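You operate a simulated robot arm through the tools that you are given. There is no shell and no other tool.

The job below is to be done with a simulated robot arm. You get a single attempt, and the scene is never put back.

TASK
Put the white sleeve in the purple box, fit the pink cap in, shut the lid, push it to OUT.
Fine: slide the box onto the yellow OUT mark; the other box, sleeve and cap stay.

Only the result counts: the job must be done as asked and must still hold three seconds after the hand-in. Knocking over, shifting, dropping, spilling or breaking anything else fails it. A push-on lid holds only when it is set on centred and level and pressed home; a screw cap is set on level and turned clockwise until tight.

THE ROBOT
A 6-joint arm with a two-finger gripper, fixed in place. Base frame: the origin is on the floor under the middle of its stand, x ahead of it, y to its left, z up; the work surface is at about z = 0.8. Lengths are in m, angles in rad, forces in N, time in s.
It reaches about 1.206 m from its shoulder. Its first joint turns from -2.897 to 2.897 rad. Payload 2.45 kg.
The tool frame sits at the grasp point between the pads (the TCP): z along the fingers, y along the line on which they close. The tips reach 0.02 m beyond it. The gripper opens to 0.14 m; its body begins 0.168 m behind the TCP.
Orientation is told as [roll, pitch, yaw] about the base's x, y, z axes, in that order, counted from this pose: with the fingers straight down and closing along the base's y, the tool's x points along the base's -x, its y along +y and its z along -z.

THE INTERFACE
- The arm moves only by the tool step_arm. Its argument "increments" is a list that holds one entry, the list of rows, each a list of 6 numbers: the shift along the base's x, y, z in cm, then the turn, a rotation vector about the base's x, y, z in rad. In form: [[[tx, ty, tz, ax, ay, az], ...]]. A call has 1 to 20 rows; each row shifts and turns the commanded pose from where the row before left it. "claw" is the gripper command, from -1 (shut) to 1 (fully open), values between in proportion, set as the call begins (left out, the last holds). Rows are played at 5 a second. More than 0.05 m and 0.15 rad between two rows, or a gripper value outside its range, and nothing of the call is played. A pose out of reach is approached as far as the arm can. The call stops where the force on the tool passes 90 N (or 10 N more than at its start, if that is more) or the arm is blocked; 0.2 s more then pass. Each finger travels about 0.045 m/s and halts on what it meets, pressing with about 43 N; the grip force reading is that of the motor and also rises with nothing between the fingers. The clock runs only during rows and for 0.2 s after the last one: add rows that do not move to give the fingers time. The reply holds the time, the measured pose of the TCP, the force on the tool along the base axes, the opening and the grip force, in the units named above and with some noise, with the torque about the TCP (base axes, N m) and any sound that the robot's microphone picked up.
- Cameras (640 x 400 px; columns grow to the right, rows downward): "scene" is fixed at [0.3989, 0.495, 1.5981]; the picture's right is [0.88, 0.48, 0.00], its down [0.45, -0.82, -0.36] and it looks along [-0.17, 0.31, -0.93] (base axes); focal length 219 px, centre (320, 200). "wrist" rides on the gripper at [0.078, 0.011, -0.209] in the tool frame; the picture's right is [-0.14, 0.99, 0.00], its down [-0.92, -0.13, -0.37] and it looks along [-0.37, -0.05, 0.93] (tool axes); focal length 280 px, centre (320, 200). There is no depth. A picture from a camera that has moved, and an enlarged one, comes with that camera's place and axes in the base frame and with its lens. The place of the scene camera against the robot may be out by one fixed shift of up to 0.025 m in any direction.
- capture(camera): a new picture of that camera. No time passes.
- close_up(camera, box): a new picture of the part [left, top, right, bottom] of that camera's present view, enlarged. No time passes.
- hand_in(): hands the job in; it is judged then, once.

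Places have to be worked out from the pictures, the camera data and where the tool is seen. Open the gripper and draw the arm clear of the work before you hand the job in, unless the task says otherwise.

The tools are called after "Call:" as name(argument=value, ...) on one line, values as JSON. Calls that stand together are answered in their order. step_arm: Moves the arm, as the interface text tells. Its arguments: {"type":"object","properties":{"increments":{"type":"array"},"claw":{"type":"number"}},"required":["increments"]} The other tools are called the same way: capture (camera) takes a picture; close_up (camera, box) takes an enlarged picture of a part of a camera's view; hand_in () hands the job in.

At the start:

```text
time: 0.0
tcp_pos: [0.2391, 0.6409, 1.1798]
tool_rot: [0.001, -0.001, 0.0]
wrist_force: [-1.4, 0.5, 0.3]
wrist_torque: [0.03, 0.0, 0.0]
grip_width: 0.1399
grip_force: 0.0
```

scene: 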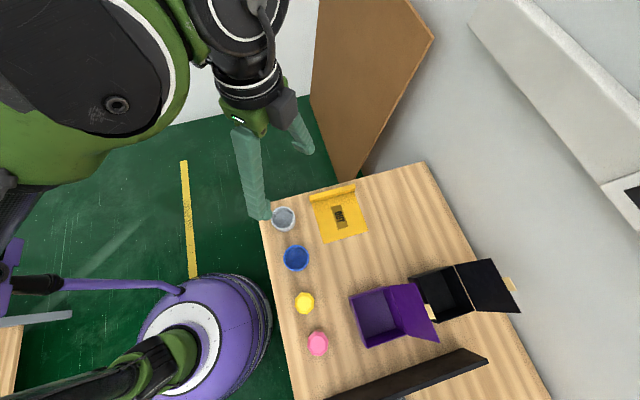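
wrist: 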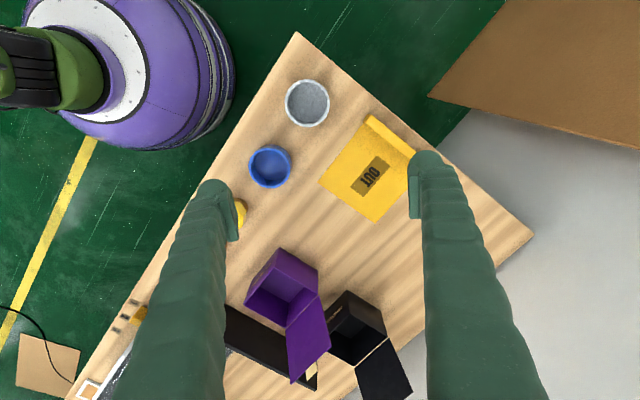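

I'll start by enlarging the views to identify the sleeves, caps, boxes and the OUT mark.

Call:
close_up(camera="scene", box=[250, 160, 410, 260])

Call:
close_up(camera="scene", box=[270, 250, 530, 400])

Call:
close_up(camera="wrist", box=[220, 50, 460, 200])

Call:
close_up(camera="wrist", box=[200, 220, 440, 400])

```text
4.00 times, centred on (330, 210) of scene
camera zoom: at [0.3989, 0.495, 1.5981], right [0.88, 0.48, 0.0], down [0.45, -0.82, -0.36], along [-0.17, 0.31, -0.93], focal length 875 px, centre (280, 160)
```

zoom: 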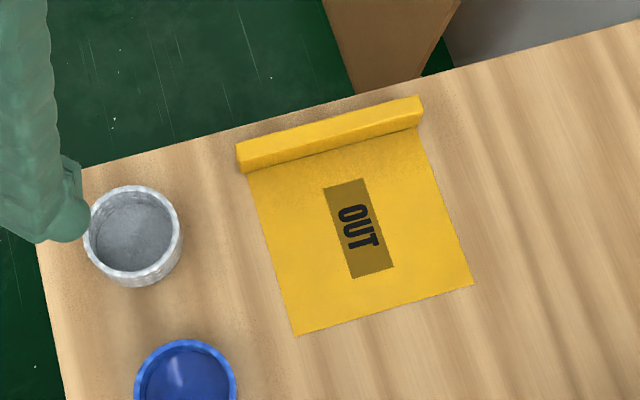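

```text
2.46 times, centred on (400, 325) of scene
camera zoom: at [0.3989, 0.495, 1.5981], right [0.88, 0.48, 0.0], down [0.45, -0.82, -0.36], along [-0.17, 0.31, -0.93], focal length 538 px, centre (123, -108)
```

zoom: 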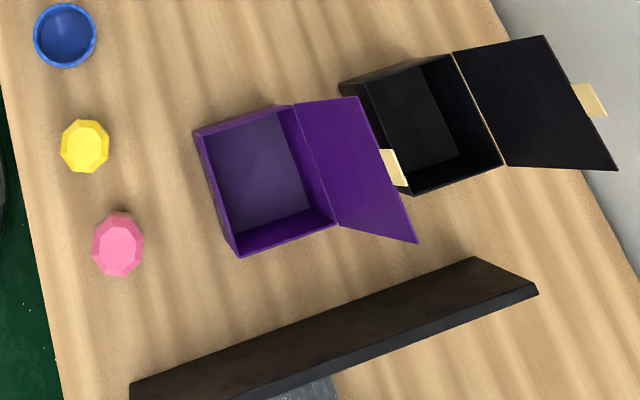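

```text
2.67 times, centred on (340, 125) of wrist
camera zoom: at [0.1605, 0.6513, 1.3898], right [0.14, 0.99, 0.0], down [0.92, -0.13, 0.37], along [0.37, -0.05, -0.93], focal length 748 px, centre (267, 400)
```

zoom: 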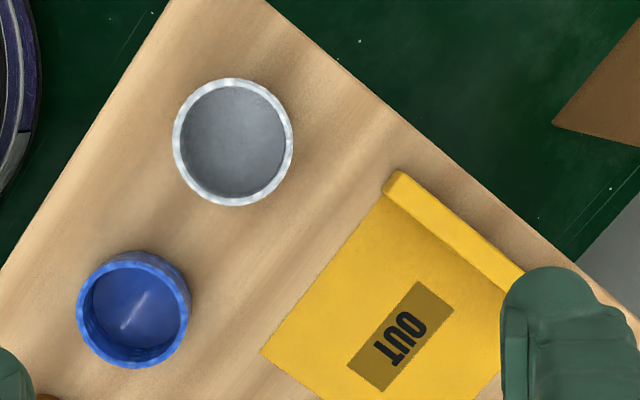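

```text
2.22 times, centred on (320, 310) of wrist
camera zoom: at [0.1605, 0.6513, 1.3898], right [0.14, 0.99, 0.0], down [0.92, -0.13, 0.37], along [0.37, -0.05, -0.93], focal length 623 px, centre (320, -44)
```

zoom: 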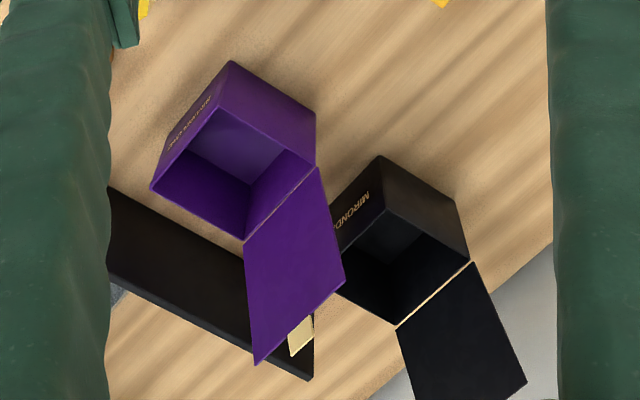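

The white sleeve is about (0.184, 0.624), pink cap about (0.47, 0.35), OUT mark about (0.353, 0.735), and the purple box has its lid open with a tab. I'll zoom further on the box, board and caps before moving.

Call:
close_up(camera="scene", box=[340, 260, 450, 360])

Call:
close_up(camera="wrist", box=[230, 235, 350, 395])

Call:
close_up(camera="scene", box=[270, 270, 370, 370])

Call:
close_up(camera="scene", box=[310, 330, 510, 400])

```text
4.00 times, centred on (395, 310) of scene
camera zoom: at [0.3989, 0.495, 1.5981], right [0.88, 0.48, 0.0], down [0.45, -0.82, -0.36], along [-0.17, 0.31, -0.93], focal length 875 px, centre (20, -240)
```

zoom: 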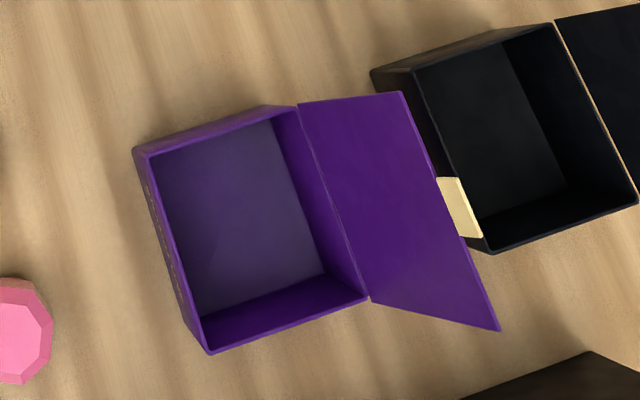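

```text
2.50 times, centred on (290, 315) of wrist
camera zoom: at [0.1605, 0.6513, 1.3898], right [0.14, 0.99, 0.0], down [0.92, -0.13, 0.37], along [0.37, -0.05, -0.93], focal length 701 px, centre (395, -88)
```

zoom: 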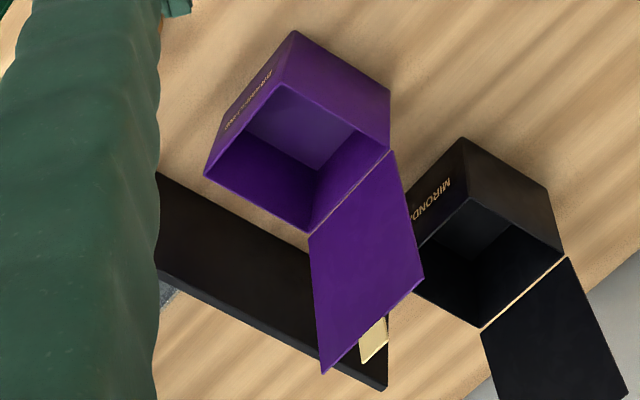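

```text
4.00 times, centred on (320, 320) of scene
camera zoom: at [0.3989, 0.495, 1.5981], right [0.88, 0.48, 0.0], down [0.45, -0.82, -0.36], along [-0.17, 0.31, -0.93], focal length 875 px, centre (320, -280)
```

zoom: 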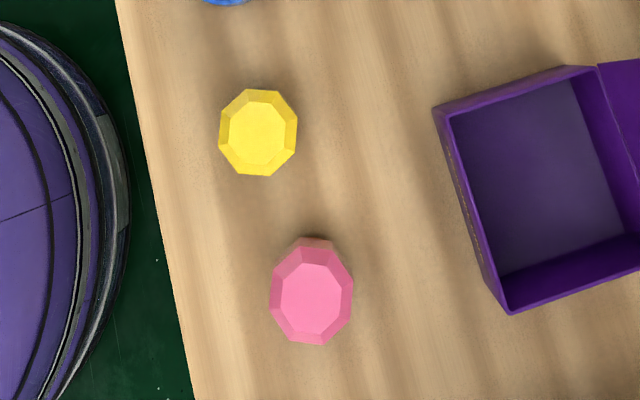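

```text
3.20 times, centred on (410, 365) of scene
camera zoom: at [0.3989, 0.495, 1.5981], right [0.88, 0.48, 0.0], down [0.45, -0.82, -0.36], along [-0.17, 0.31, -0.93], focal length 700 px, centre (32, -328)
```

zoom: 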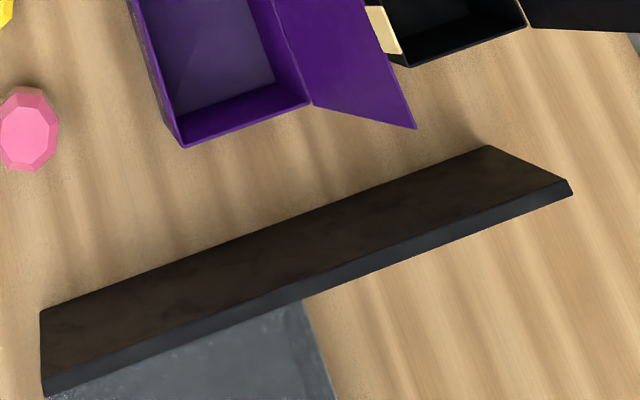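

The dark board is a vertical wall roughly 0.11 m high, running from (0.55, 0.23) to (0.88, 0.55); the table is turned about 45°. I'll move the wrist camera high over the boxes for a better look, staying at z = 1.18.

Call:
step_arm(increments=[[[4.0, -2.35, 0, 0, 0, 0], [4.0, -2.35, 0, 0, 0, 0], [4.0, -2.35, 0, 0, 0, 0], [4.0, -2.35, 0, 0, 0, 0], [4.0, -2.35, 0, 0, 0, 0], [4.0, -2.35, 0, 0, 0, 0], [0, 0, 0, 0, 0, 0]]], claw=1)

Call:
capture(camera="wrist")

Call:
capture(camera="scene")

```text
time: 1.6
tcp_pos: [0.4797, 0.4996, 1.1801]
tool_rot: [0.0, 0.0, 0.0]
wrist_force: [0.9, -0.1, 0.1]
wrist_torque: [0.0, -0.04, 0.01]
grip_width: 0.1397
grip_force: 0.1
```

```text
taken
camera wrist: at [0.401, 0.5093, 1.3899], right [0.14, 0.99, 0.0], down [0.92, -0.13, 0.37], along [0.37, -0.05, -0.93], focal length 280 px, centre (320, 200)
```

wrist: 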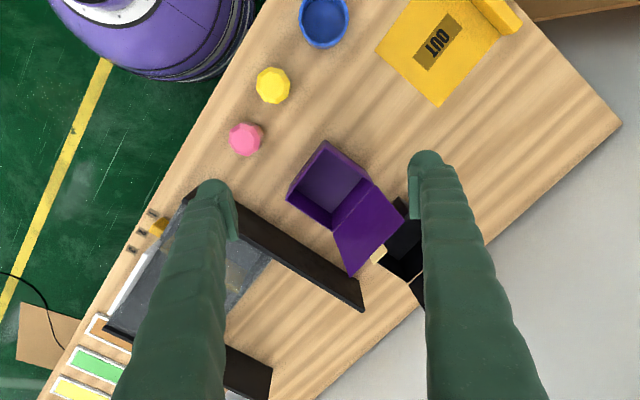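

```text
taken
```

scene: 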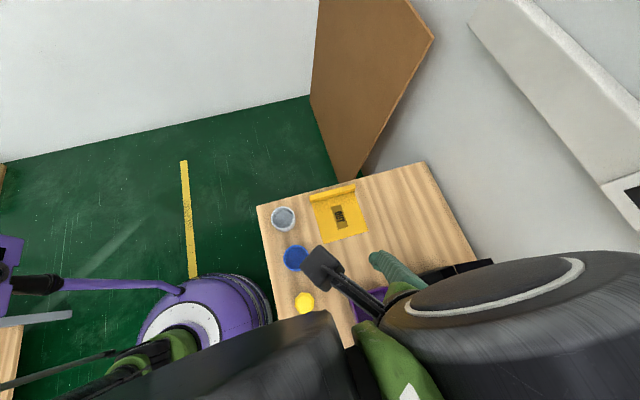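

Call:
close_up(camera="wrist", box=[270, 130, 430, 290])

Call:
close_up(camera="wrist", box=[210, 60, 310, 160])

Call:
close_up(camera="wrist", box=[80, 180, 400, 400])

```text
2.50 times, centred on (350, 210) of wrist
camera zoom: at [0.401, 0.5093, 1.3899], right [0.14, 0.99, 0.0], down [0.92, -0.13, 0.37], along [0.37, -0.05, -0.93], focal length 701 px, centre (245, 175)
```

zoom: 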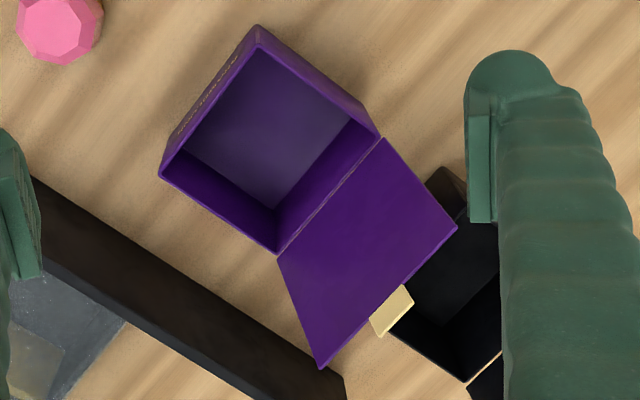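

```text
4.00 times, centred on (260, 110) of wrist
camera zoom: at [0.401, 0.5093, 1.3899], right [0.14, 0.99, 0.0], down [0.92, -0.13, 0.37], along [0.37, -0.05, -0.93], focal length 1122 px, centre (560, 560)
```

zoom: 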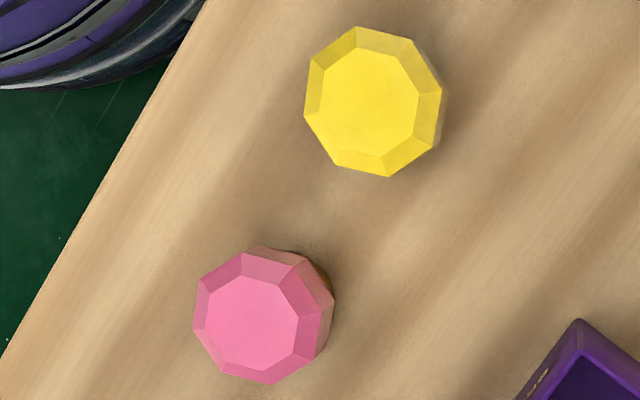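

```text
1.82 times, centred on (240, 290) of wrist
camera zoom: at [0.401, 0.5093, 1.3899], right [0.14, 0.99, 0.0], down [0.92, -0.13, 0.37], along [0.37, -0.05, -0.93], focal length 510 px, centre (466, 36)
```

zoom: 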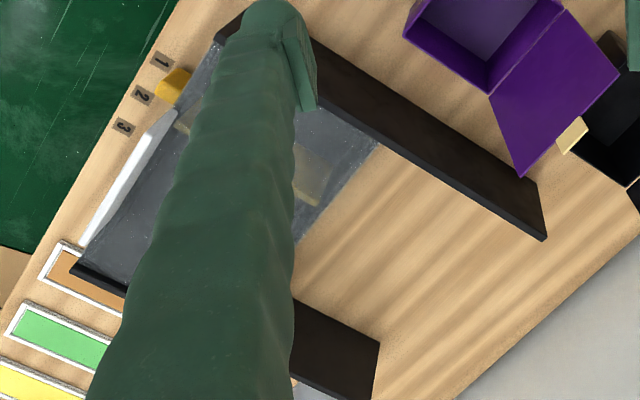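

I'll zoom tighter on the purple box's rim corners, the lid and its tab to get their coordinates.

Call:
close_up(camera="wrist", box=[280, 135, 360, 185])

Call:
close_up(camera="wrist", box=[280, 180, 360, 230])

Call:
close_up(camera="wrist", box=[325, 175, 421, 285])

```text
8.00 times, centred on (320, 160) of wrist
camera zoom: at [0.401, 0.5093, 1.3899], right [0.14, 0.99, 0.0], down [0.92, -0.13, 0.37], along [0.37, -0.05, -0.93], focal length 2243 px, centre (320, 520)
```

zoom: 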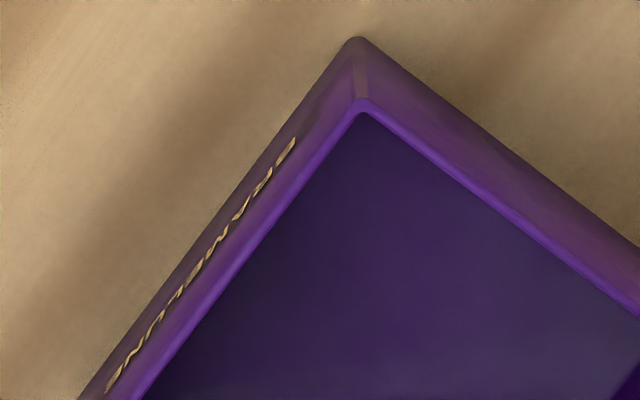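

```text
8.00 times, centred on (320, 205) of wrist
camera zoom: at [0.401, 0.5093, 1.3899], right [0.14, 0.99, 0.0], down [0.92, -0.13, 0.37], along [0.37, -0.05, -0.93], focal length 2243 px, centre (320, 160)
```

zoom: 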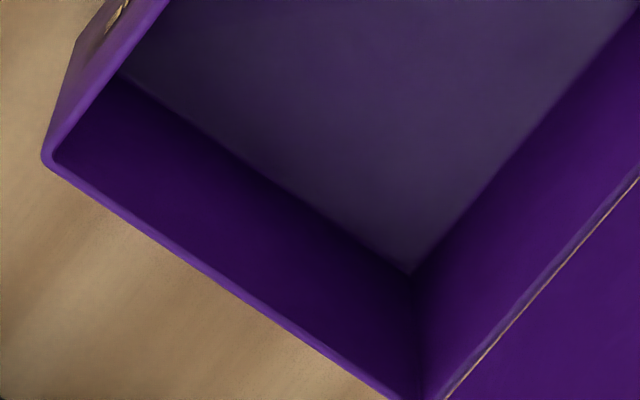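

```text
3.64 times, centred on (373, 230) of wrist
camera zoom: at [0.401, 0.5093, 1.3899], right [0.14, 0.99, 0.0], down [0.92, -0.13, 0.37], along [0.37, -0.05, -0.93], focal length 1020 px, centre (127, 91)
```

zoom: 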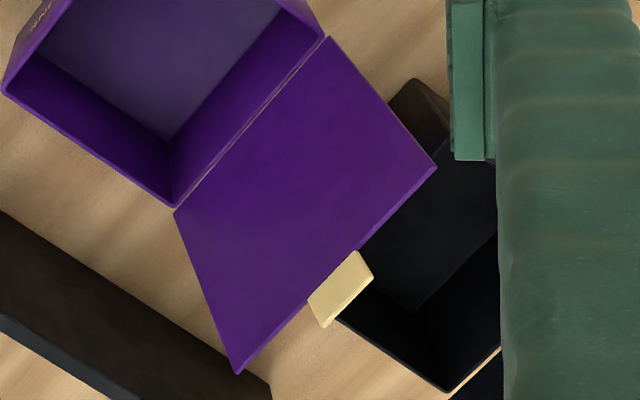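

The box is about 0.127 × 0.116 m and 0.083 m high, centred near (0.588, 0.500), hinge on its far (+x,+y) side and lid leaning back about 15°. Now I need finger dimensions, so I'll zoom on the fingertips.

Call:
close_up(camera="wrist", box=[380, 130, 540, 290])

Call:
close_up(camera="wrist", box=[120, 160, 260, 300])

Call:
close_up(camera="scene", box=[300, 230, 460, 330])

```text
2.50 times, centred on (460, 210) of wrist
camera zoom: at [0.401, 0.5093, 1.3899], right [0.14, 0.99, 0.0], down [0.92, -0.13, 0.37], along [0.37, -0.05, -0.93], focal length 701 px, centre (-30, 175)
```

zoom: 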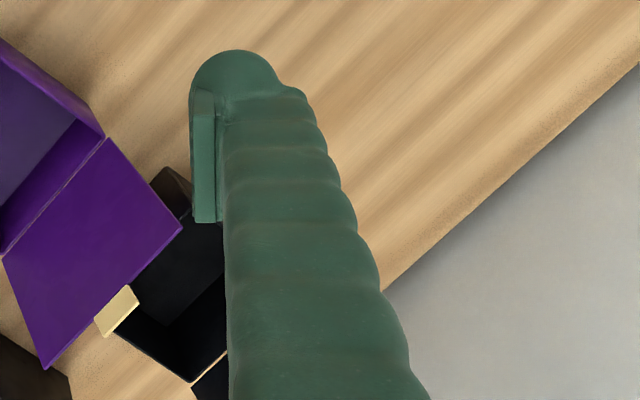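

```text
2.86 times, centred on (190, 230) of wrist
camera zoom: at [0.401, 0.5093, 1.3899], right [0.14, 0.99, 0.0], down [0.92, -0.13, 0.37], along [0.37, -0.05, -0.93], focal length 801 px, centre (691, 114)
```

zoom: 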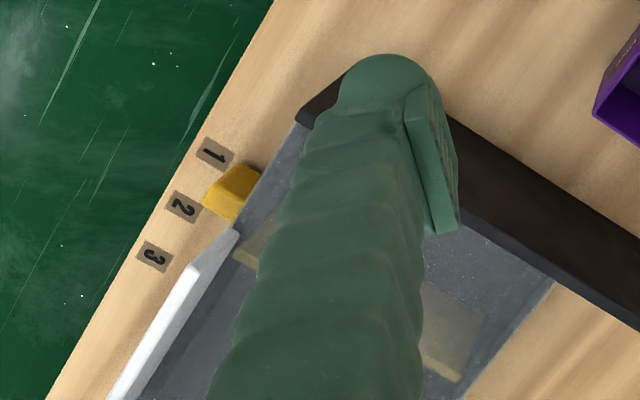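

```text
4.00 times, centred on (380, 280) of scene
camera zoom: at [0.3989, 0.495, 1.5981], right [0.88, 0.48, 0.0], down [0.45, -0.82, -0.36], along [-0.17, 0.31, -0.93], focal length 875 px, centre (80, -120)
```

zoom: 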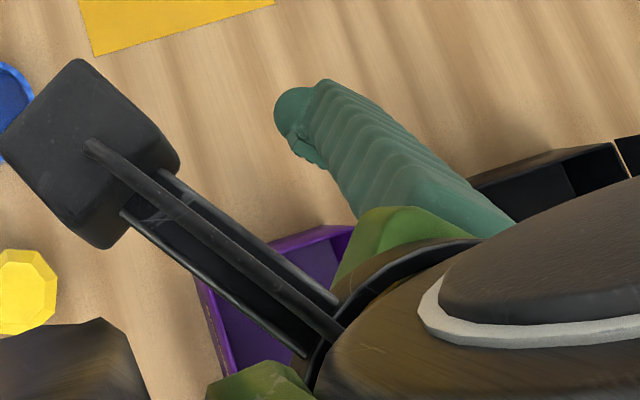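

Fingers are roughly 0.036 m wide and about 0.038 m thick, so a sleeve gripped from outside won't fit in the box; I'll likely grip the sleeve by its wall (one finger inside). I move the wrist camera over the white sleeve to measure it.

Call:
step_arm(increments=[[[-3.9, 1.28, -2.0, 0, 0, 0], [-3.9, 1.28, -2.0, 0, 0, 0], [-3.9, 1.28, -2.0, 0, 0, 0], [-3.9, 1.28, -2.0, 0, 0, 0], [-3.9, 1.28, -2.0, 0, 0, 0], [-3.9, 1.28, -2.0, 0, 0, 0], [-3.9, 1.28, -2.0, 0, 0, 0], [-3.9, 1.28, -2.0, 0, 0, 0], [-3.9, 1.28, -2.0, 0, 0, 0], [0, 0, 0, 0, 0, 0]]])

Call:
capture(camera="wrist")

Call:
capture(camera="scene")

```text
time: 3.8
tcp_pos: [0.1302, 0.6147, 0.9999]
tool_rot: [-0.001, 0.001, 0.0]
wrist_force: [-0.1, -0.9, 0.6]
wrist_torque: [0.0, 0.01, 0.0]
grip_width: 0.14
grip_force: 0.1
```

```text
taken
camera wrist: at [0.0513, 0.6254, 1.2087], right [0.14, 0.99, 0.0], down [0.92, -0.13, 0.37], along [0.37, -0.05, -0.93], focal length 280 px, centre (320, 200)
```

wrist: 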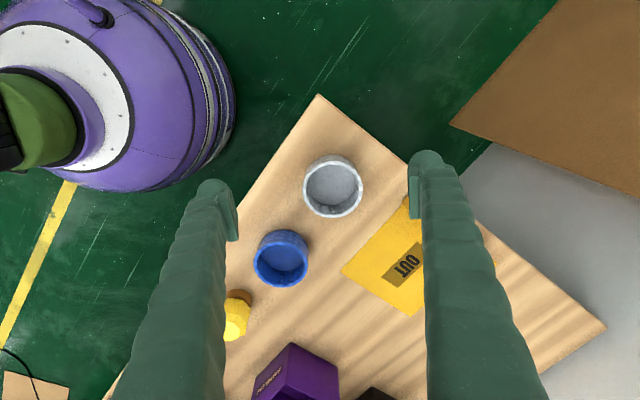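

```text
taken
```

scene: 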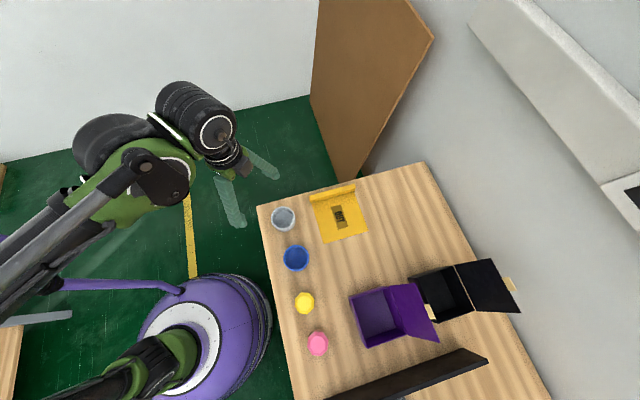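

Call:
close_up(camera="wrist", box=[292, 145, 372, 225])

Call:
close_up(camera="wrist", box=[242, 220, 322, 300])

Call:
close_up(camera="scene", box=[190, 130, 310, 240])

```text
5.00 times, centred on (332, 185) of wrist
camera zoom: at [0.0513, 0.6254, 1.2087], right [0.14, 0.99, 0.0], down [0.92, -0.13, 0.37], along [0.37, -0.05, -0.93], focal length 1402 px, centre (260, 275)
```

zoom: 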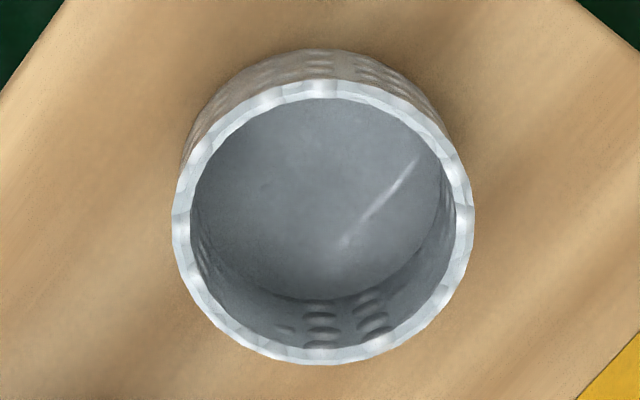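

```text
5.00 times, centred on (282, 260) of wrist
camera zoom: at [0.0513, 0.6254, 1.2087], right [0.14, 0.99, 0.0], down [0.92, -0.13, 0.37], along [0.37, -0.05, -0.93], focal length 1402 px, centre (510, -100)
```

zoom: 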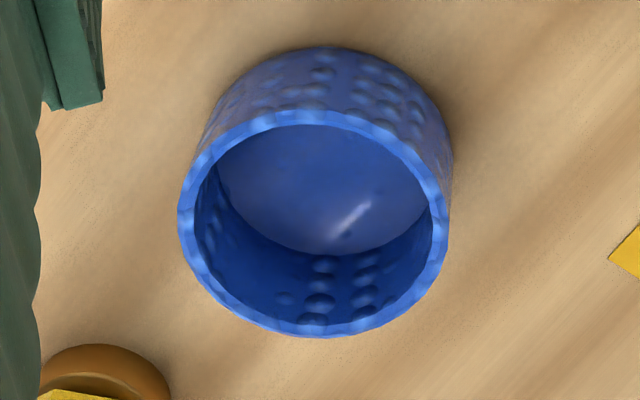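

```text
3.64 times, centred on (250, 185) of scene
camera zoom: at [0.3989, 0.495, 1.5981], right [0.88, 0.48, 0.0], down [0.45, -0.82, -0.36], along [-0.17, 0.31, -0.93], focal length 795 px, centre (574, 254)
```

zoom: 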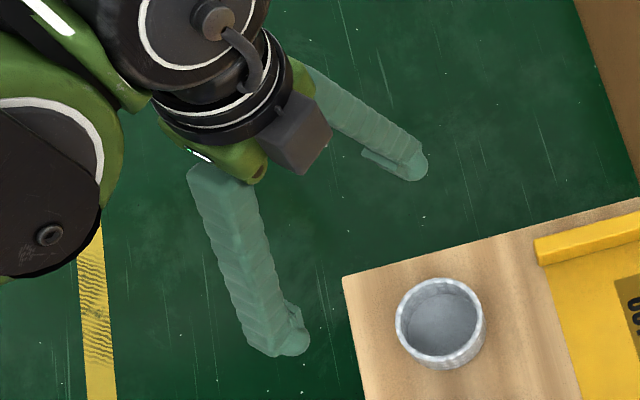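

The white sleeve is a cup: OD about 0.084, ID about 0.074, rim z about 0.84, floor about 0.807, centre (0.186, 0.624). Now I'll look at the cap profile in this oblique view, and at the finger shape.

Call:
close_up(camera="wrist", box=[215, 280, 265, 350])

Call:
close_up(camera="scene", box=[215, 180, 255, 240])

Call:
close_up(camera="scene", box=[295, 320, 345, 370])

```text
5.71 times, centred on (240, 315) of wrist
camera zoom: at [0.0513, 0.6254, 1.2087], right [0.14, 0.99, 0.0], down [0.92, -0.13, 0.37], along [0.37, -0.05, -0.93], focal length 1602 px, centre (777, -457)
```

zoom: 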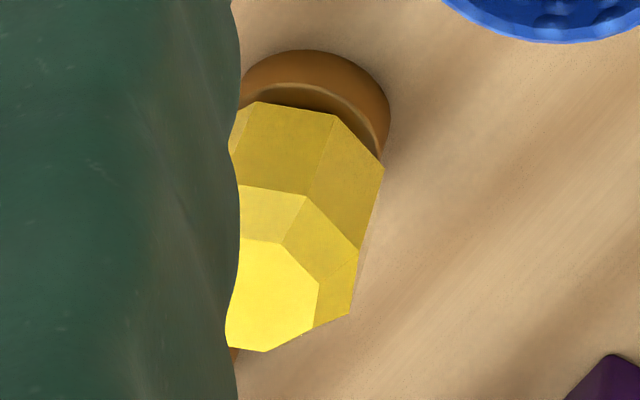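

```text
6.67 times, centred on (235, 210) of scene
camera zoom: at [0.3989, 0.495, 1.5981], right [0.88, 0.48, 0.0], down [0.45, -0.82, -0.36], along [-0.17, 0.31, -0.93], focal length 1458 px, centre (887, 133)
```

zoom: 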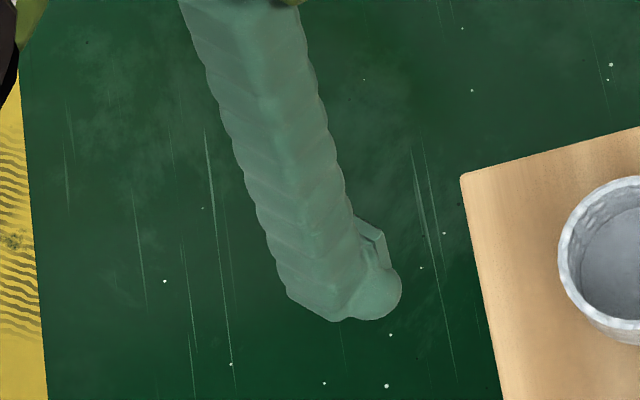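

```text
8.00 times, centred on (320, 345) of scene
camera zoom: at [0.3989, 0.495, 1.5981], right [0.88, 0.48, 0.0], down [0.45, -0.82, -0.36], along [-0.17, 0.31, -0.93], focal length 1749 px, centre (320, -960)
```

zoom: 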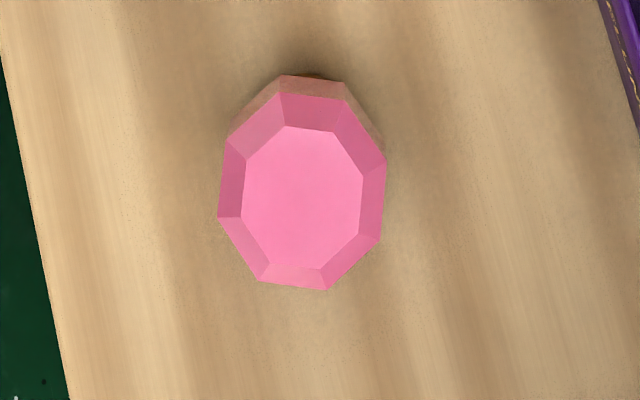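

Each cap appears to be an octagonal knob on a round brown base; I want accurate heights, so I'll move the wrist camera to look obliquely at the pink cap, keeping the fingertips above everything.

Call:
step_arm(increments=[[[2.475, -3.31, -0.5, 0, 0, 0], [2.475, -3.31, -0.5, 0, 0, 0], [2.475, -3.31, -0.5, 0, 0, 0], [2.475, -3.31, -0.5, 0, 0, 0], [2.475, -3.31, -0.5, 0, 0, 0], [2.475, -3.31, -0.5, 0, 0, 0], [2.475, -3.31, -0.5, 0, 0, 0], [2.475, -3.31, -0.5, 0, 0, 0], [0, 0, 0, 0, 0, 0]]])

Call:
capture(camera="wrist")

Call:
capture(camera="scene")

```text
time: 5.8
tcp_pos: [0.3274, 0.3498, 0.9606]
tool_rot: [0.002, -0.001, 0.002]
wrist_force: [-0.2, -0.1, 0.6]
wrist_torque: [0.0, -0.01, 0.01]
grip_width: 0.1399
grip_force: 0.1
```

```text
taken
camera wrist: at [0.2475, 0.3607, 1.1697], right [0.14, 0.99, 0.0], down [0.92, -0.13, 0.37], along [0.37, -0.05, -0.93], focal length 280 px, centre (320, 200)
```

wrist: 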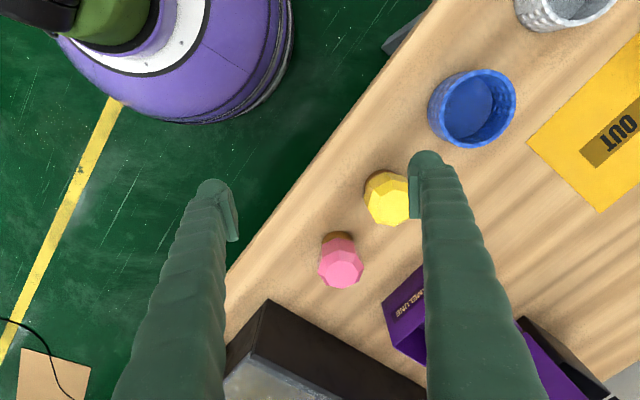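

```text
taken
```

scene: 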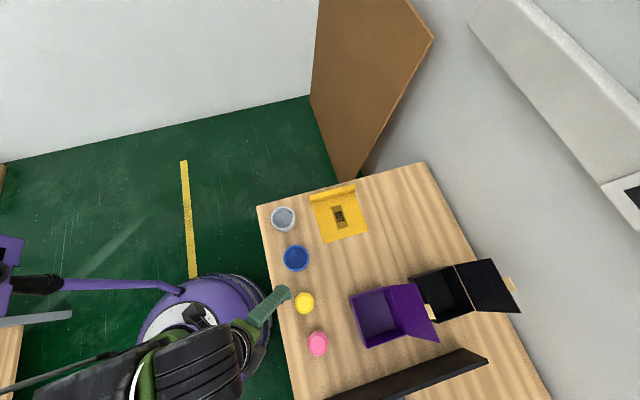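

Call:
close_up(camera="wrist", box=[305, 225, 375, 295])

Call:
close_up(camera="wrist", box=[350, 155, 430, 235])

Call:
close_up(camera="scene", box=[230, 270, 330, 370])

```text
5.71 times, centred on (340, 260) of wrist
camera zoom: at [0.2475, 0.3607, 1.1697], right [0.14, 0.99, 0.0], down [0.92, -0.13, 0.37], along [0.37, -0.05, -0.93], focal length 1602 px, centre (206, -143)
```

zoom: 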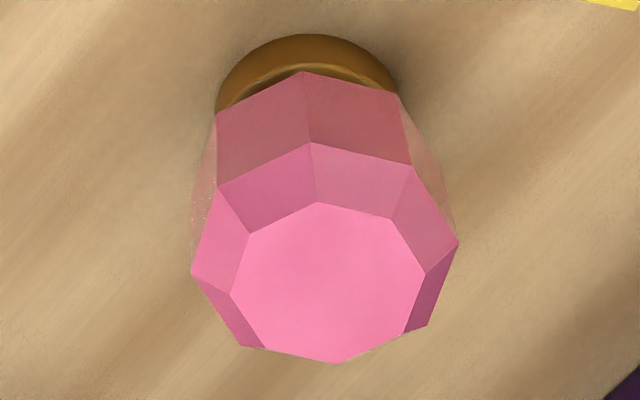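

```text
5.00 times, centred on (390, 195) of wrist
camera zoom: at [0.2475, 0.3607, 1.1697], right [0.14, 0.99, 0.0], down [0.92, -0.13, 0.37], along [0.37, -0.05, -0.93], focal length 1402 px, centre (-30, 225)
```

zoom: 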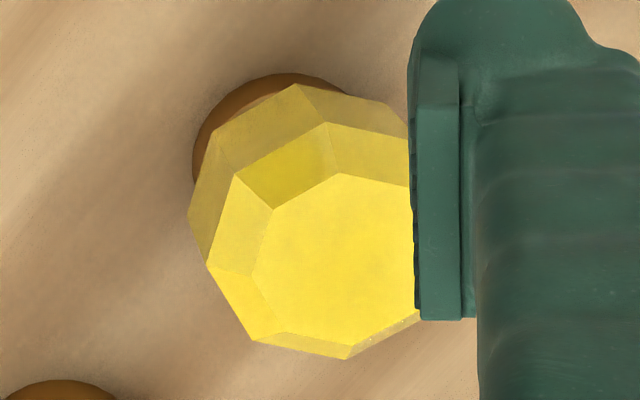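

```text
4.00 times, centred on (280, 320) of scene
camera zoom: at [0.3989, 0.495, 1.5981], right [0.88, 0.48, 0.0], down [0.45, -0.82, -0.36], along [-0.17, 0.31, -0.93], focal length 875 px, centre (480, -280)
```

zoom: 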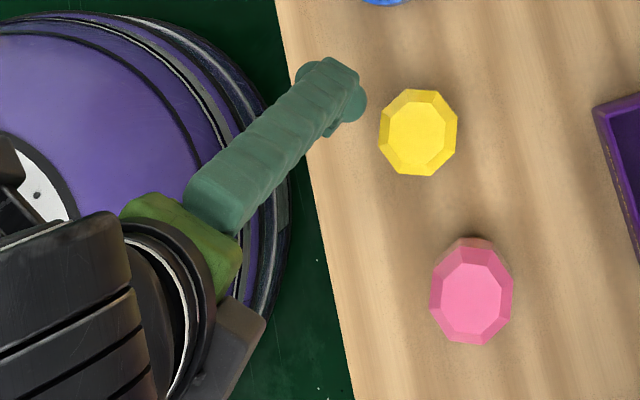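

Pink cap: octagonal knob (about 0.06 across, z 0.831–0.863, top 0.873) on a brown plug, centre about (0.470, 0.358). I now move above the white sleeve's -y wall with the fingers partly open, to grip the wall with one finger inside the cup.

Call:
step_arm(increments=[[[-2.35, 3.92, -0.5, 0, 0, 0], [-2.35, 3.92, -0.5, 0, 0, 0], [-2.35, 3.92, -0.5, 0, 0, 0], [-2.35, 3.92, -0.5, 0, 0, 0], [-2.35, 3.92, -0.5, 0, 0, 0], [-2.39, 3.92, -0.5, 0, 0, 0], [0, 0, 0, 0, 0, 0]]], claw=-0.2)

Call:
capture(camera="wrist")

Call:
capture(camera="scene")

```text
time: 7.4
tcp_pos: [0.1853, 0.5855, 0.9308]
tool_rot: [-0.001, 0.0, 0.0]
wrist_force: [0.5, 0.1, -0.2]
wrist_torque: [0.0, 0.0, 0.03]
grip_width: 0.0561
grip_force: 0.0
```

```text
taken
camera wrist: at [0.1065, 0.5966, 1.14], right [0.14, 0.99, 0.0], down [0.92, -0.13, 0.37], along [0.37, -0.05, -0.93], focal length 280 px, centre (320, 200)
```

wrist: 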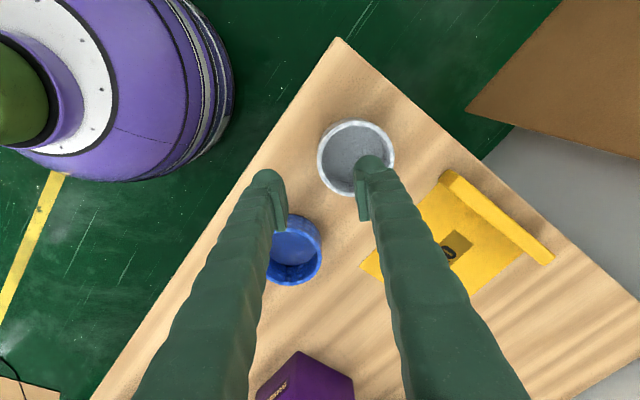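

```text
taken
```

scene: 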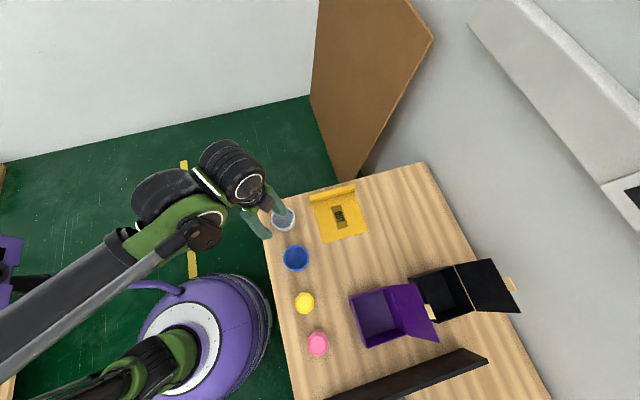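

Checking alignment with enlarged views before descending.

Call:
close_up(camera="wrist", box=[300, 100, 420, 220])

Call:
close_up(camera="scene", box=[235, 180, 315, 260])

```text
3.33 times, centred on (360, 160) of wrist
camera zoom: at [0.1065, 0.5966, 1.14], right [0.14, 0.99, 0.0], down [0.92, -0.13, 0.37], along [0.37, -0.05, -0.93], focal length 935 px, centre (187, 333)
```

zoom: 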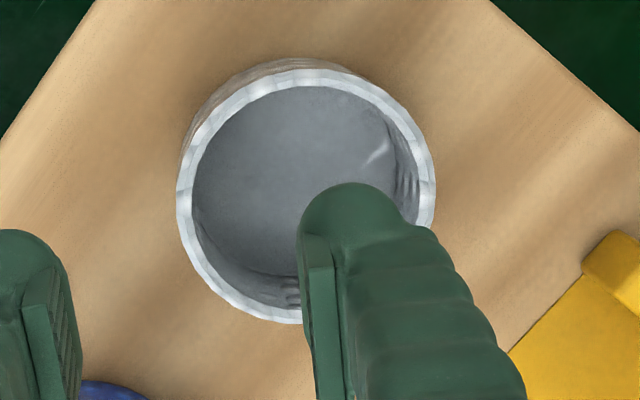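

```text
5.00 times, centred on (275, 220) of scene
camera zoom: at [0.3989, 0.495, 1.5981], right [0.88, 0.48, 0.0], down [0.45, -0.82, -0.36], along [-0.17, 0.31, -0.93], focal length 1093 px, centre (545, 100)
```

zoom: 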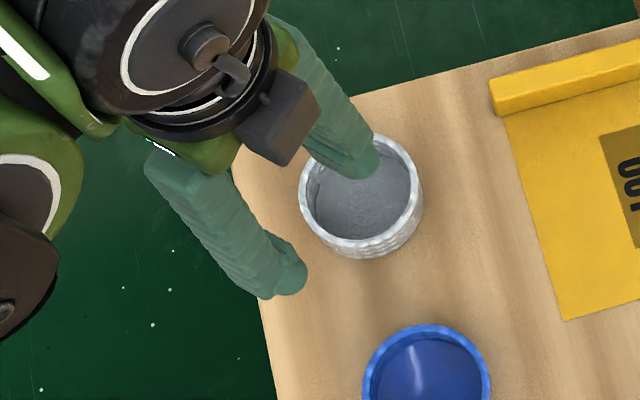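

Sleeve centre confirmed at (0.1855, 0.6248); the inner finger is positioned inside the rim. I descend until the tips are about 7 mm above the cup floor.

Call:
step_arm(increments=[[[0, 0, -3, 0, 0, 0], [0, 0, -3, 0, 0, 0], [0, 0, -2, 0, 0, 0], [0, 0, -1, 0, 0, 0], [0, 0, -0.6, 0, 0, 0], [0, 0, 0, 0, 0, 0]]])

Call:
capture(camera="wrist")

Call:
close_up(camera="scene", box=[235, 180, 315, 260])

```text
time: 8.8
tcp_pos: [0.1846, 0.5852, 0.8347]
tool_rot: [0.001, -0.001, -0.001]
wrist_force: [0.3, 0.0, -0.6]
wrist_torque: [0.02, 0.0, 0.0]
grip_width: 0.0561
grip_force: 0.0
```

```text
taken
camera wrist: at [0.1068, 0.5958, 1.0438], right [0.14, 0.99, 0.0], down [0.92, -0.13, 0.37], along [0.37, -0.05, -0.93], focal length 280 px, centre (320, 200)
```

wrist: 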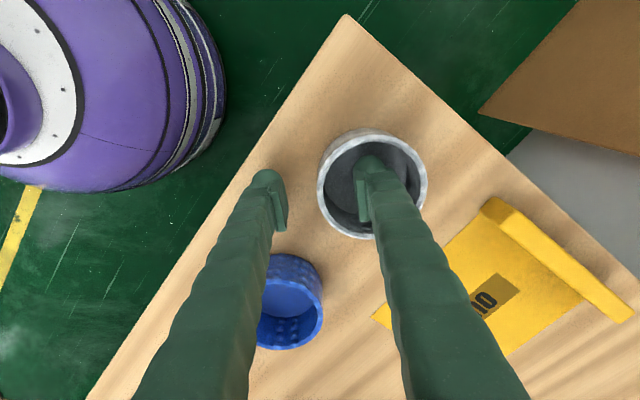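

```text
5.00 times, centred on (275, 220) of scene
camera zoom: at [0.3989, 0.495, 1.5981], right [0.88, 0.48, 0.0], down [0.45, -0.82, -0.36], along [-0.17, 0.31, -0.93], focal length 1093 px, centre (545, 100)
```

zoom: 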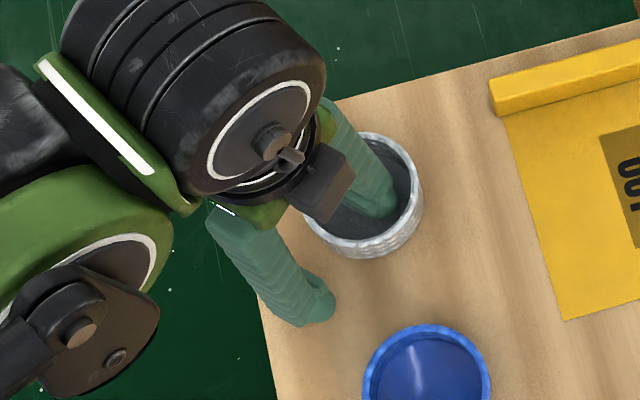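

The inner finger is inside the cup and the outer one outside it, no contact forces. I close the gripper on the wall.

Call:
step_arm(increments=[[[0, 0, 0, 0, 0, 0], [0, 0, 0, 0, 0, 0], [0, 0, 0, 0, 0, 0], [0, 0, 0, 0, 0, 0], [0, 0, 0, 0, 0, 0]]], claw=-1)

Call:
capture(camera="wrist")

```text
time: 10.0
tcp_pos: [0.1862, 0.5842, 0.834]
tool_rot: [0.0, 0.0, 0.001]
wrist_force: [-0.4, 0.2, -0.2]
wrist_torque: [0.0, 0.01, 0.04]
grip_width: 0.006
grip_force: 34.0
```

```text
taken
camera wrist: at [0.1068, 0.5958, 1.0439], right [0.14, 0.99, 0.0], down [0.92, -0.13, 0.37], along [0.37, -0.05, -0.93], focal length 280 px, centre (320, 200)
```

wrist: 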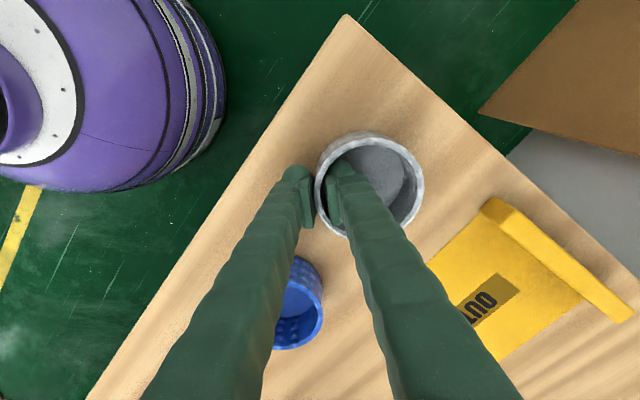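

The wall is gripped (width 6 mm, 34 N). I lift a little and check how the sleeve hangs.

Call:
step_arm(increments=[[[0, 0, 1, 0, 0, 0], [0, 0, 2, 0, 0, 0], [0, 0, 3, 0, 0, 0], [0, 0, 3, 0, 0, 0], [0, 0, 0, 0, 0, 0]]])

Call:
capture(camera="wrist")

Call:
close_up(camera="scene", box=[235, 180, 315, 260])

```text
time: 11.2
tcp_pos: [0.1851, 0.5852, 0.9231]
tool_rot: [0.0, 0.0, 0.0]
wrist_force: [-0.3, 0.0, 0.0]
wrist_torque: [0.01, 0.0, 0.0]
grip_width: 0.006
grip_force: 34.3
```

```text
taken
camera wrist: at [0.1061, 0.5952, 1.1333], right [0.14, 0.99, 0.0], down [0.92, -0.13, 0.37], along [0.37, -0.05, -0.93], focal length 280 px, centre (320, 200)
```

wrist: 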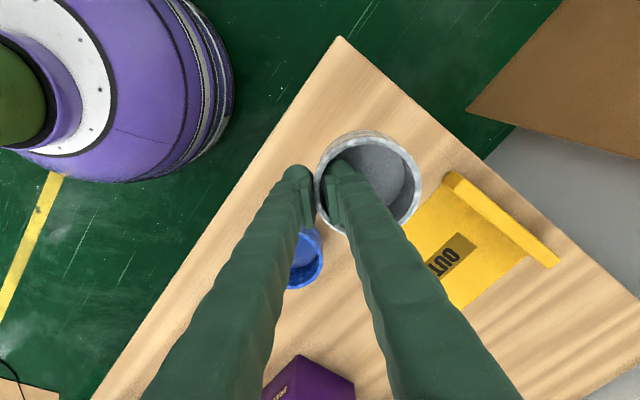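

```text
5.00 times, centred on (275, 220) of scene
camera zoom: at [0.3989, 0.495, 1.5981], right [0.88, 0.48, 0.0], down [0.45, -0.82, -0.36], along [-0.17, 0.31, -0.93], focal length 1093 px, centre (545, 100)
```

zoom: 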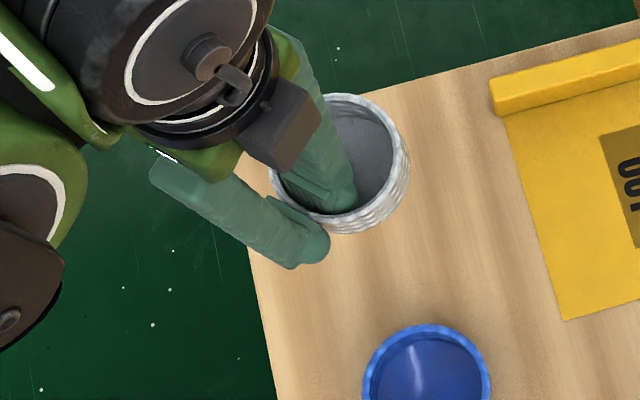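

The sleeve lifts level and firmly. I'll measure its offset from the TCP.

Call:
close_up(camera="wrist", box=[290, 110, 440, 260])

```text
2.67 times, centred on (365, 185) of wrist
camera zoom: at [0.1061, 0.5952, 1.1333], right [0.14, 0.99, 0.0], down [0.92, -0.13, 0.37], along [0.37, -0.05, -0.93], focal length 748 px, centre (200, 240)
```

zoom: 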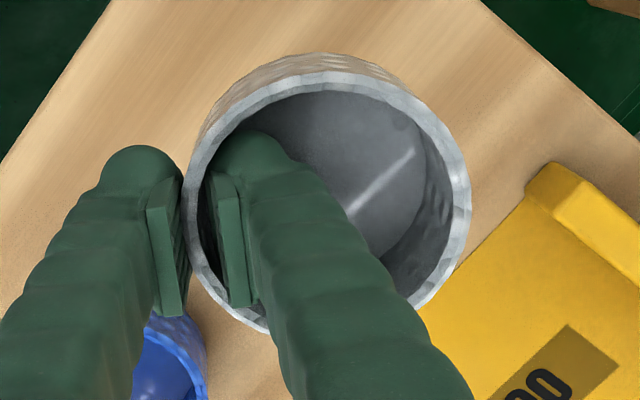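

Sleeve centre sits about 0.037 m to +y of the TCP. I raise it to z ≈ 1.0 and carry it over the purple box with a slight 0.09 rad yaw, approaching from the side opposite the lid.

Call:
step_arm(increments=[[[0, 0, 3.85, 0, 0, 0], [0, 0, 3.85, 0, 0, 0], [3.5, -0.9, 0, 0, 0, 0.009], [4.1, -1.07, 0, 0, 0, 0.009], [4.1, -1.07, 0, 0, 0, 0.009], [4.1, -1.07, 0, 0, 0, 0.009], [4.1, -1.07, 0, 0, 0, 0.009], [4.1, -1.07, 0, 0, 0, 0.009], [4.1, -1.07, 0, 0, 0, 0.009], [4.1, -1.07, 0, 0, 0, 0.009], [4.1, -1.07, 0, 0, 0, 0.009], [4.0, -1.01, 0, 0, 0, 0.009], [0, 0, 0, 0, 0, 0]]])

Call:
capture(camera="wrist")

Call:
capture(camera="scene")

```text
time: 14.0
tcp_pos: [0.588, 0.4806, 1.0019]
tool_rot: [0.001, -0.001, 0.092]
wrist_force: [0.3, -0.5, -0.9]
wrist_torque: [0.03, 0.0, -0.02]
grip_width: 0.0057
grip_force: 34.1
```

```text
taken
camera wrist: at [0.5094, 0.484, 1.2108], right [0.05, 1.0, 0.0], down [0.93, -0.04, 0.37], along [0.37, -0.02, -0.93], focal length 280 px, centre (320, 200)
```

wrist: 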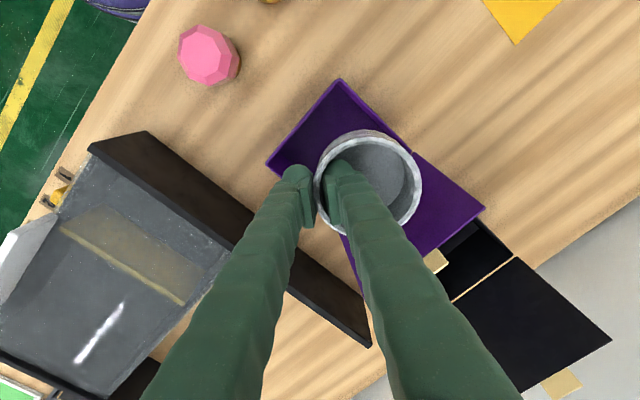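

```text
taken
```

scene: 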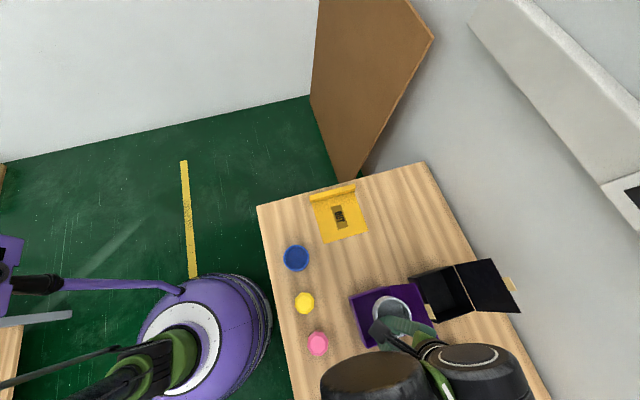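

Call:
close_up(camera="wrist", box=[250, 65, 450, 265])

Call:
close_up(camera="scene", box=[335, 265, 455, 365])

```text
2.00 times, centred on (350, 165) of wrist
camera zoom: at [0.5094, 0.484, 1.2108], right [0.05, 1.0, 0.0], down [0.93, -0.04, 0.37], along [0.37, -0.02, -0.93], focal length 561 px, centre (260, 270)
```

zoom: 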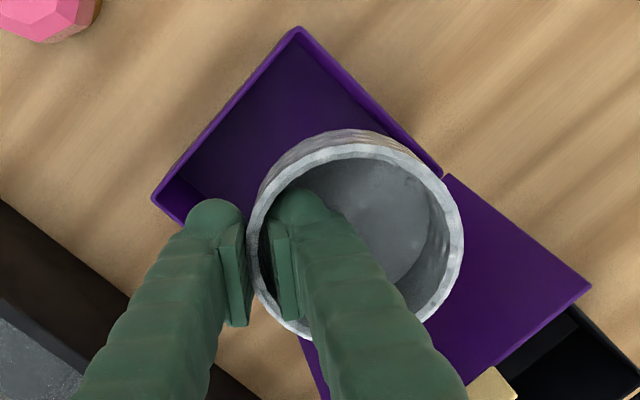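

```text
4.00 times, centred on (395, 315) of scene
camera zoom: at [0.3989, 0.495, 1.5981], right [0.88, 0.48, 0.0], down [0.45, -0.82, -0.36], along [-0.17, 0.31, -0.93], focal length 875 px, centre (20, -260)
```

zoom: 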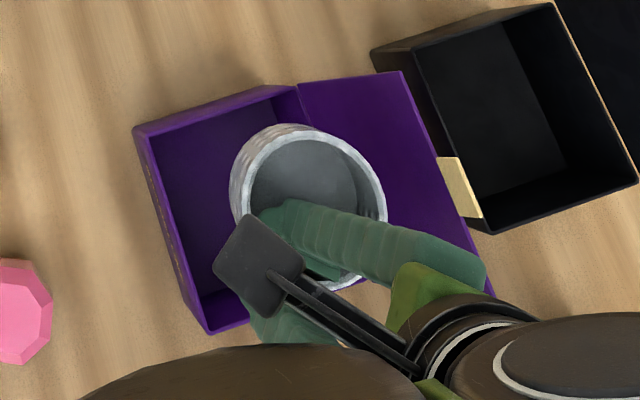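

Box centre reconfirmed near (0.587, 0.501), and the held sleeve at about (0.585, 0.517) has ~4 mm clearance all round. I lower until the sleeve just enters the box, then check.

Call:
step_arm(increments=[[[0, 0, -3, 0, 0, 0], [0, 0, -3, 0, 0, 0], [0, 0, -2.5, 0, 0, 0], [0, 0, -1.5, 0, 0, 0], [0, 0, 0, 0, 0, 0]]])

Call:
close_up(camera="wrist", box=[230, 85, 450, 265])

Call:
close_up(camera="scene", box=[335, 265, 455, 365])

```text
time: 15.2
tcp_pos: [0.5892, 0.4803, 0.9037]
tool_rot: [-0.001, 0.0, 0.092]
wrist_force: [-1.1, -0.2, -1.0]
wrist_torque: [-0.01, 0.02, 0.01]
grip_width: 0.006
grip_force: 33.8
```

```text
2.22 times, centred on (340, 175) of wrist
camera zoom: at [0.509, 0.4841, 1.1115], right [0.05, 1.0, 0.0], down [0.93, -0.04, 0.37], along [0.37, -0.02, -0.93], focal length 623 px, centre (276, 256)
```

zoom: 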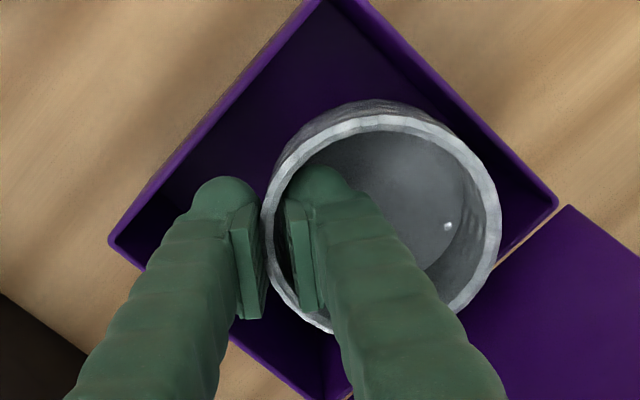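

```text
4.00 times, centred on (395, 315) of scene
camera zoom: at [0.3989, 0.495, 1.5981], right [0.88, 0.48, 0.0], down [0.45, -0.82, -0.36], along [-0.17, 0.31, -0.93], focal length 875 px, centre (20, -260)
```

zoom: 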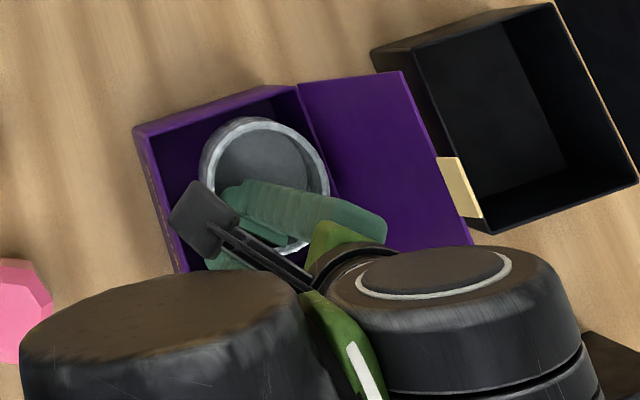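

Sleeve is within the opening with visible gaps all round. I keep lowering, more slowly.

Call:
step_arm(increments=[[[0, 0, -1.5, 0, 0, 0], [0, 0, -1.5, 0, 0, 0], [0, 0, -1.2, 0, 0, 0], [0, 0, -0.8, 0, 0, 0], [0, 0, 0, 0, 0, 0]]])

Call:
close_up(camera="wrist", box=[200, 65, 480, 285])

```text
time: 16.4
tcp_pos: [0.5876, 0.48, 0.8509]
tool_rot: [0.002, 0.0, 0.09]
wrist_force: [0.0, 0.0, -0.3]
wrist_torque: [0.0, 0.0, -0.02]
grip_width: 0.0058
grip_force: 33.8
```

```text
1.82 times, centred on (340, 175) of wrist
camera zoom: at [0.5088, 0.4841, 1.0604], right [0.05, 1.0, 0.0], down [0.93, -0.04, 0.37], along [0.37, -0.02, -0.93], focal length 510 px, centre (284, 246)
```

zoom: 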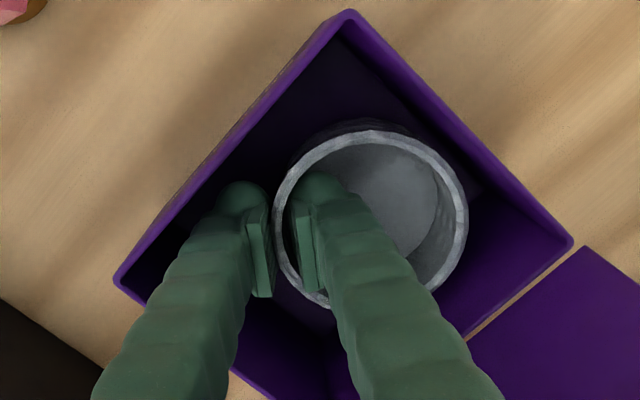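

Clear of all walls with no contact force. The floor should be about 13 mm further down; I go in small steps and watch the force.

Call:
step_arm(increments=[[[0, 0, -0.4, 0, 0, 0], [0, 0, -0.3, 0, 0, 0], [0, 0, -0.2, 0, 0, 0], [0, 0, 0, 0, 0, 0]]])

```text
time: 17.4
tcp_pos: [0.5893, 0.481, 0.8413]
tool_rot: [0.0, -0.002, 0.09]
wrist_force: [2.4, 1.4, 26.9]
wrist_torque: [0.07, 0.01, 0.01]
grip_width: 0.0061
grip_force: 34.6
```

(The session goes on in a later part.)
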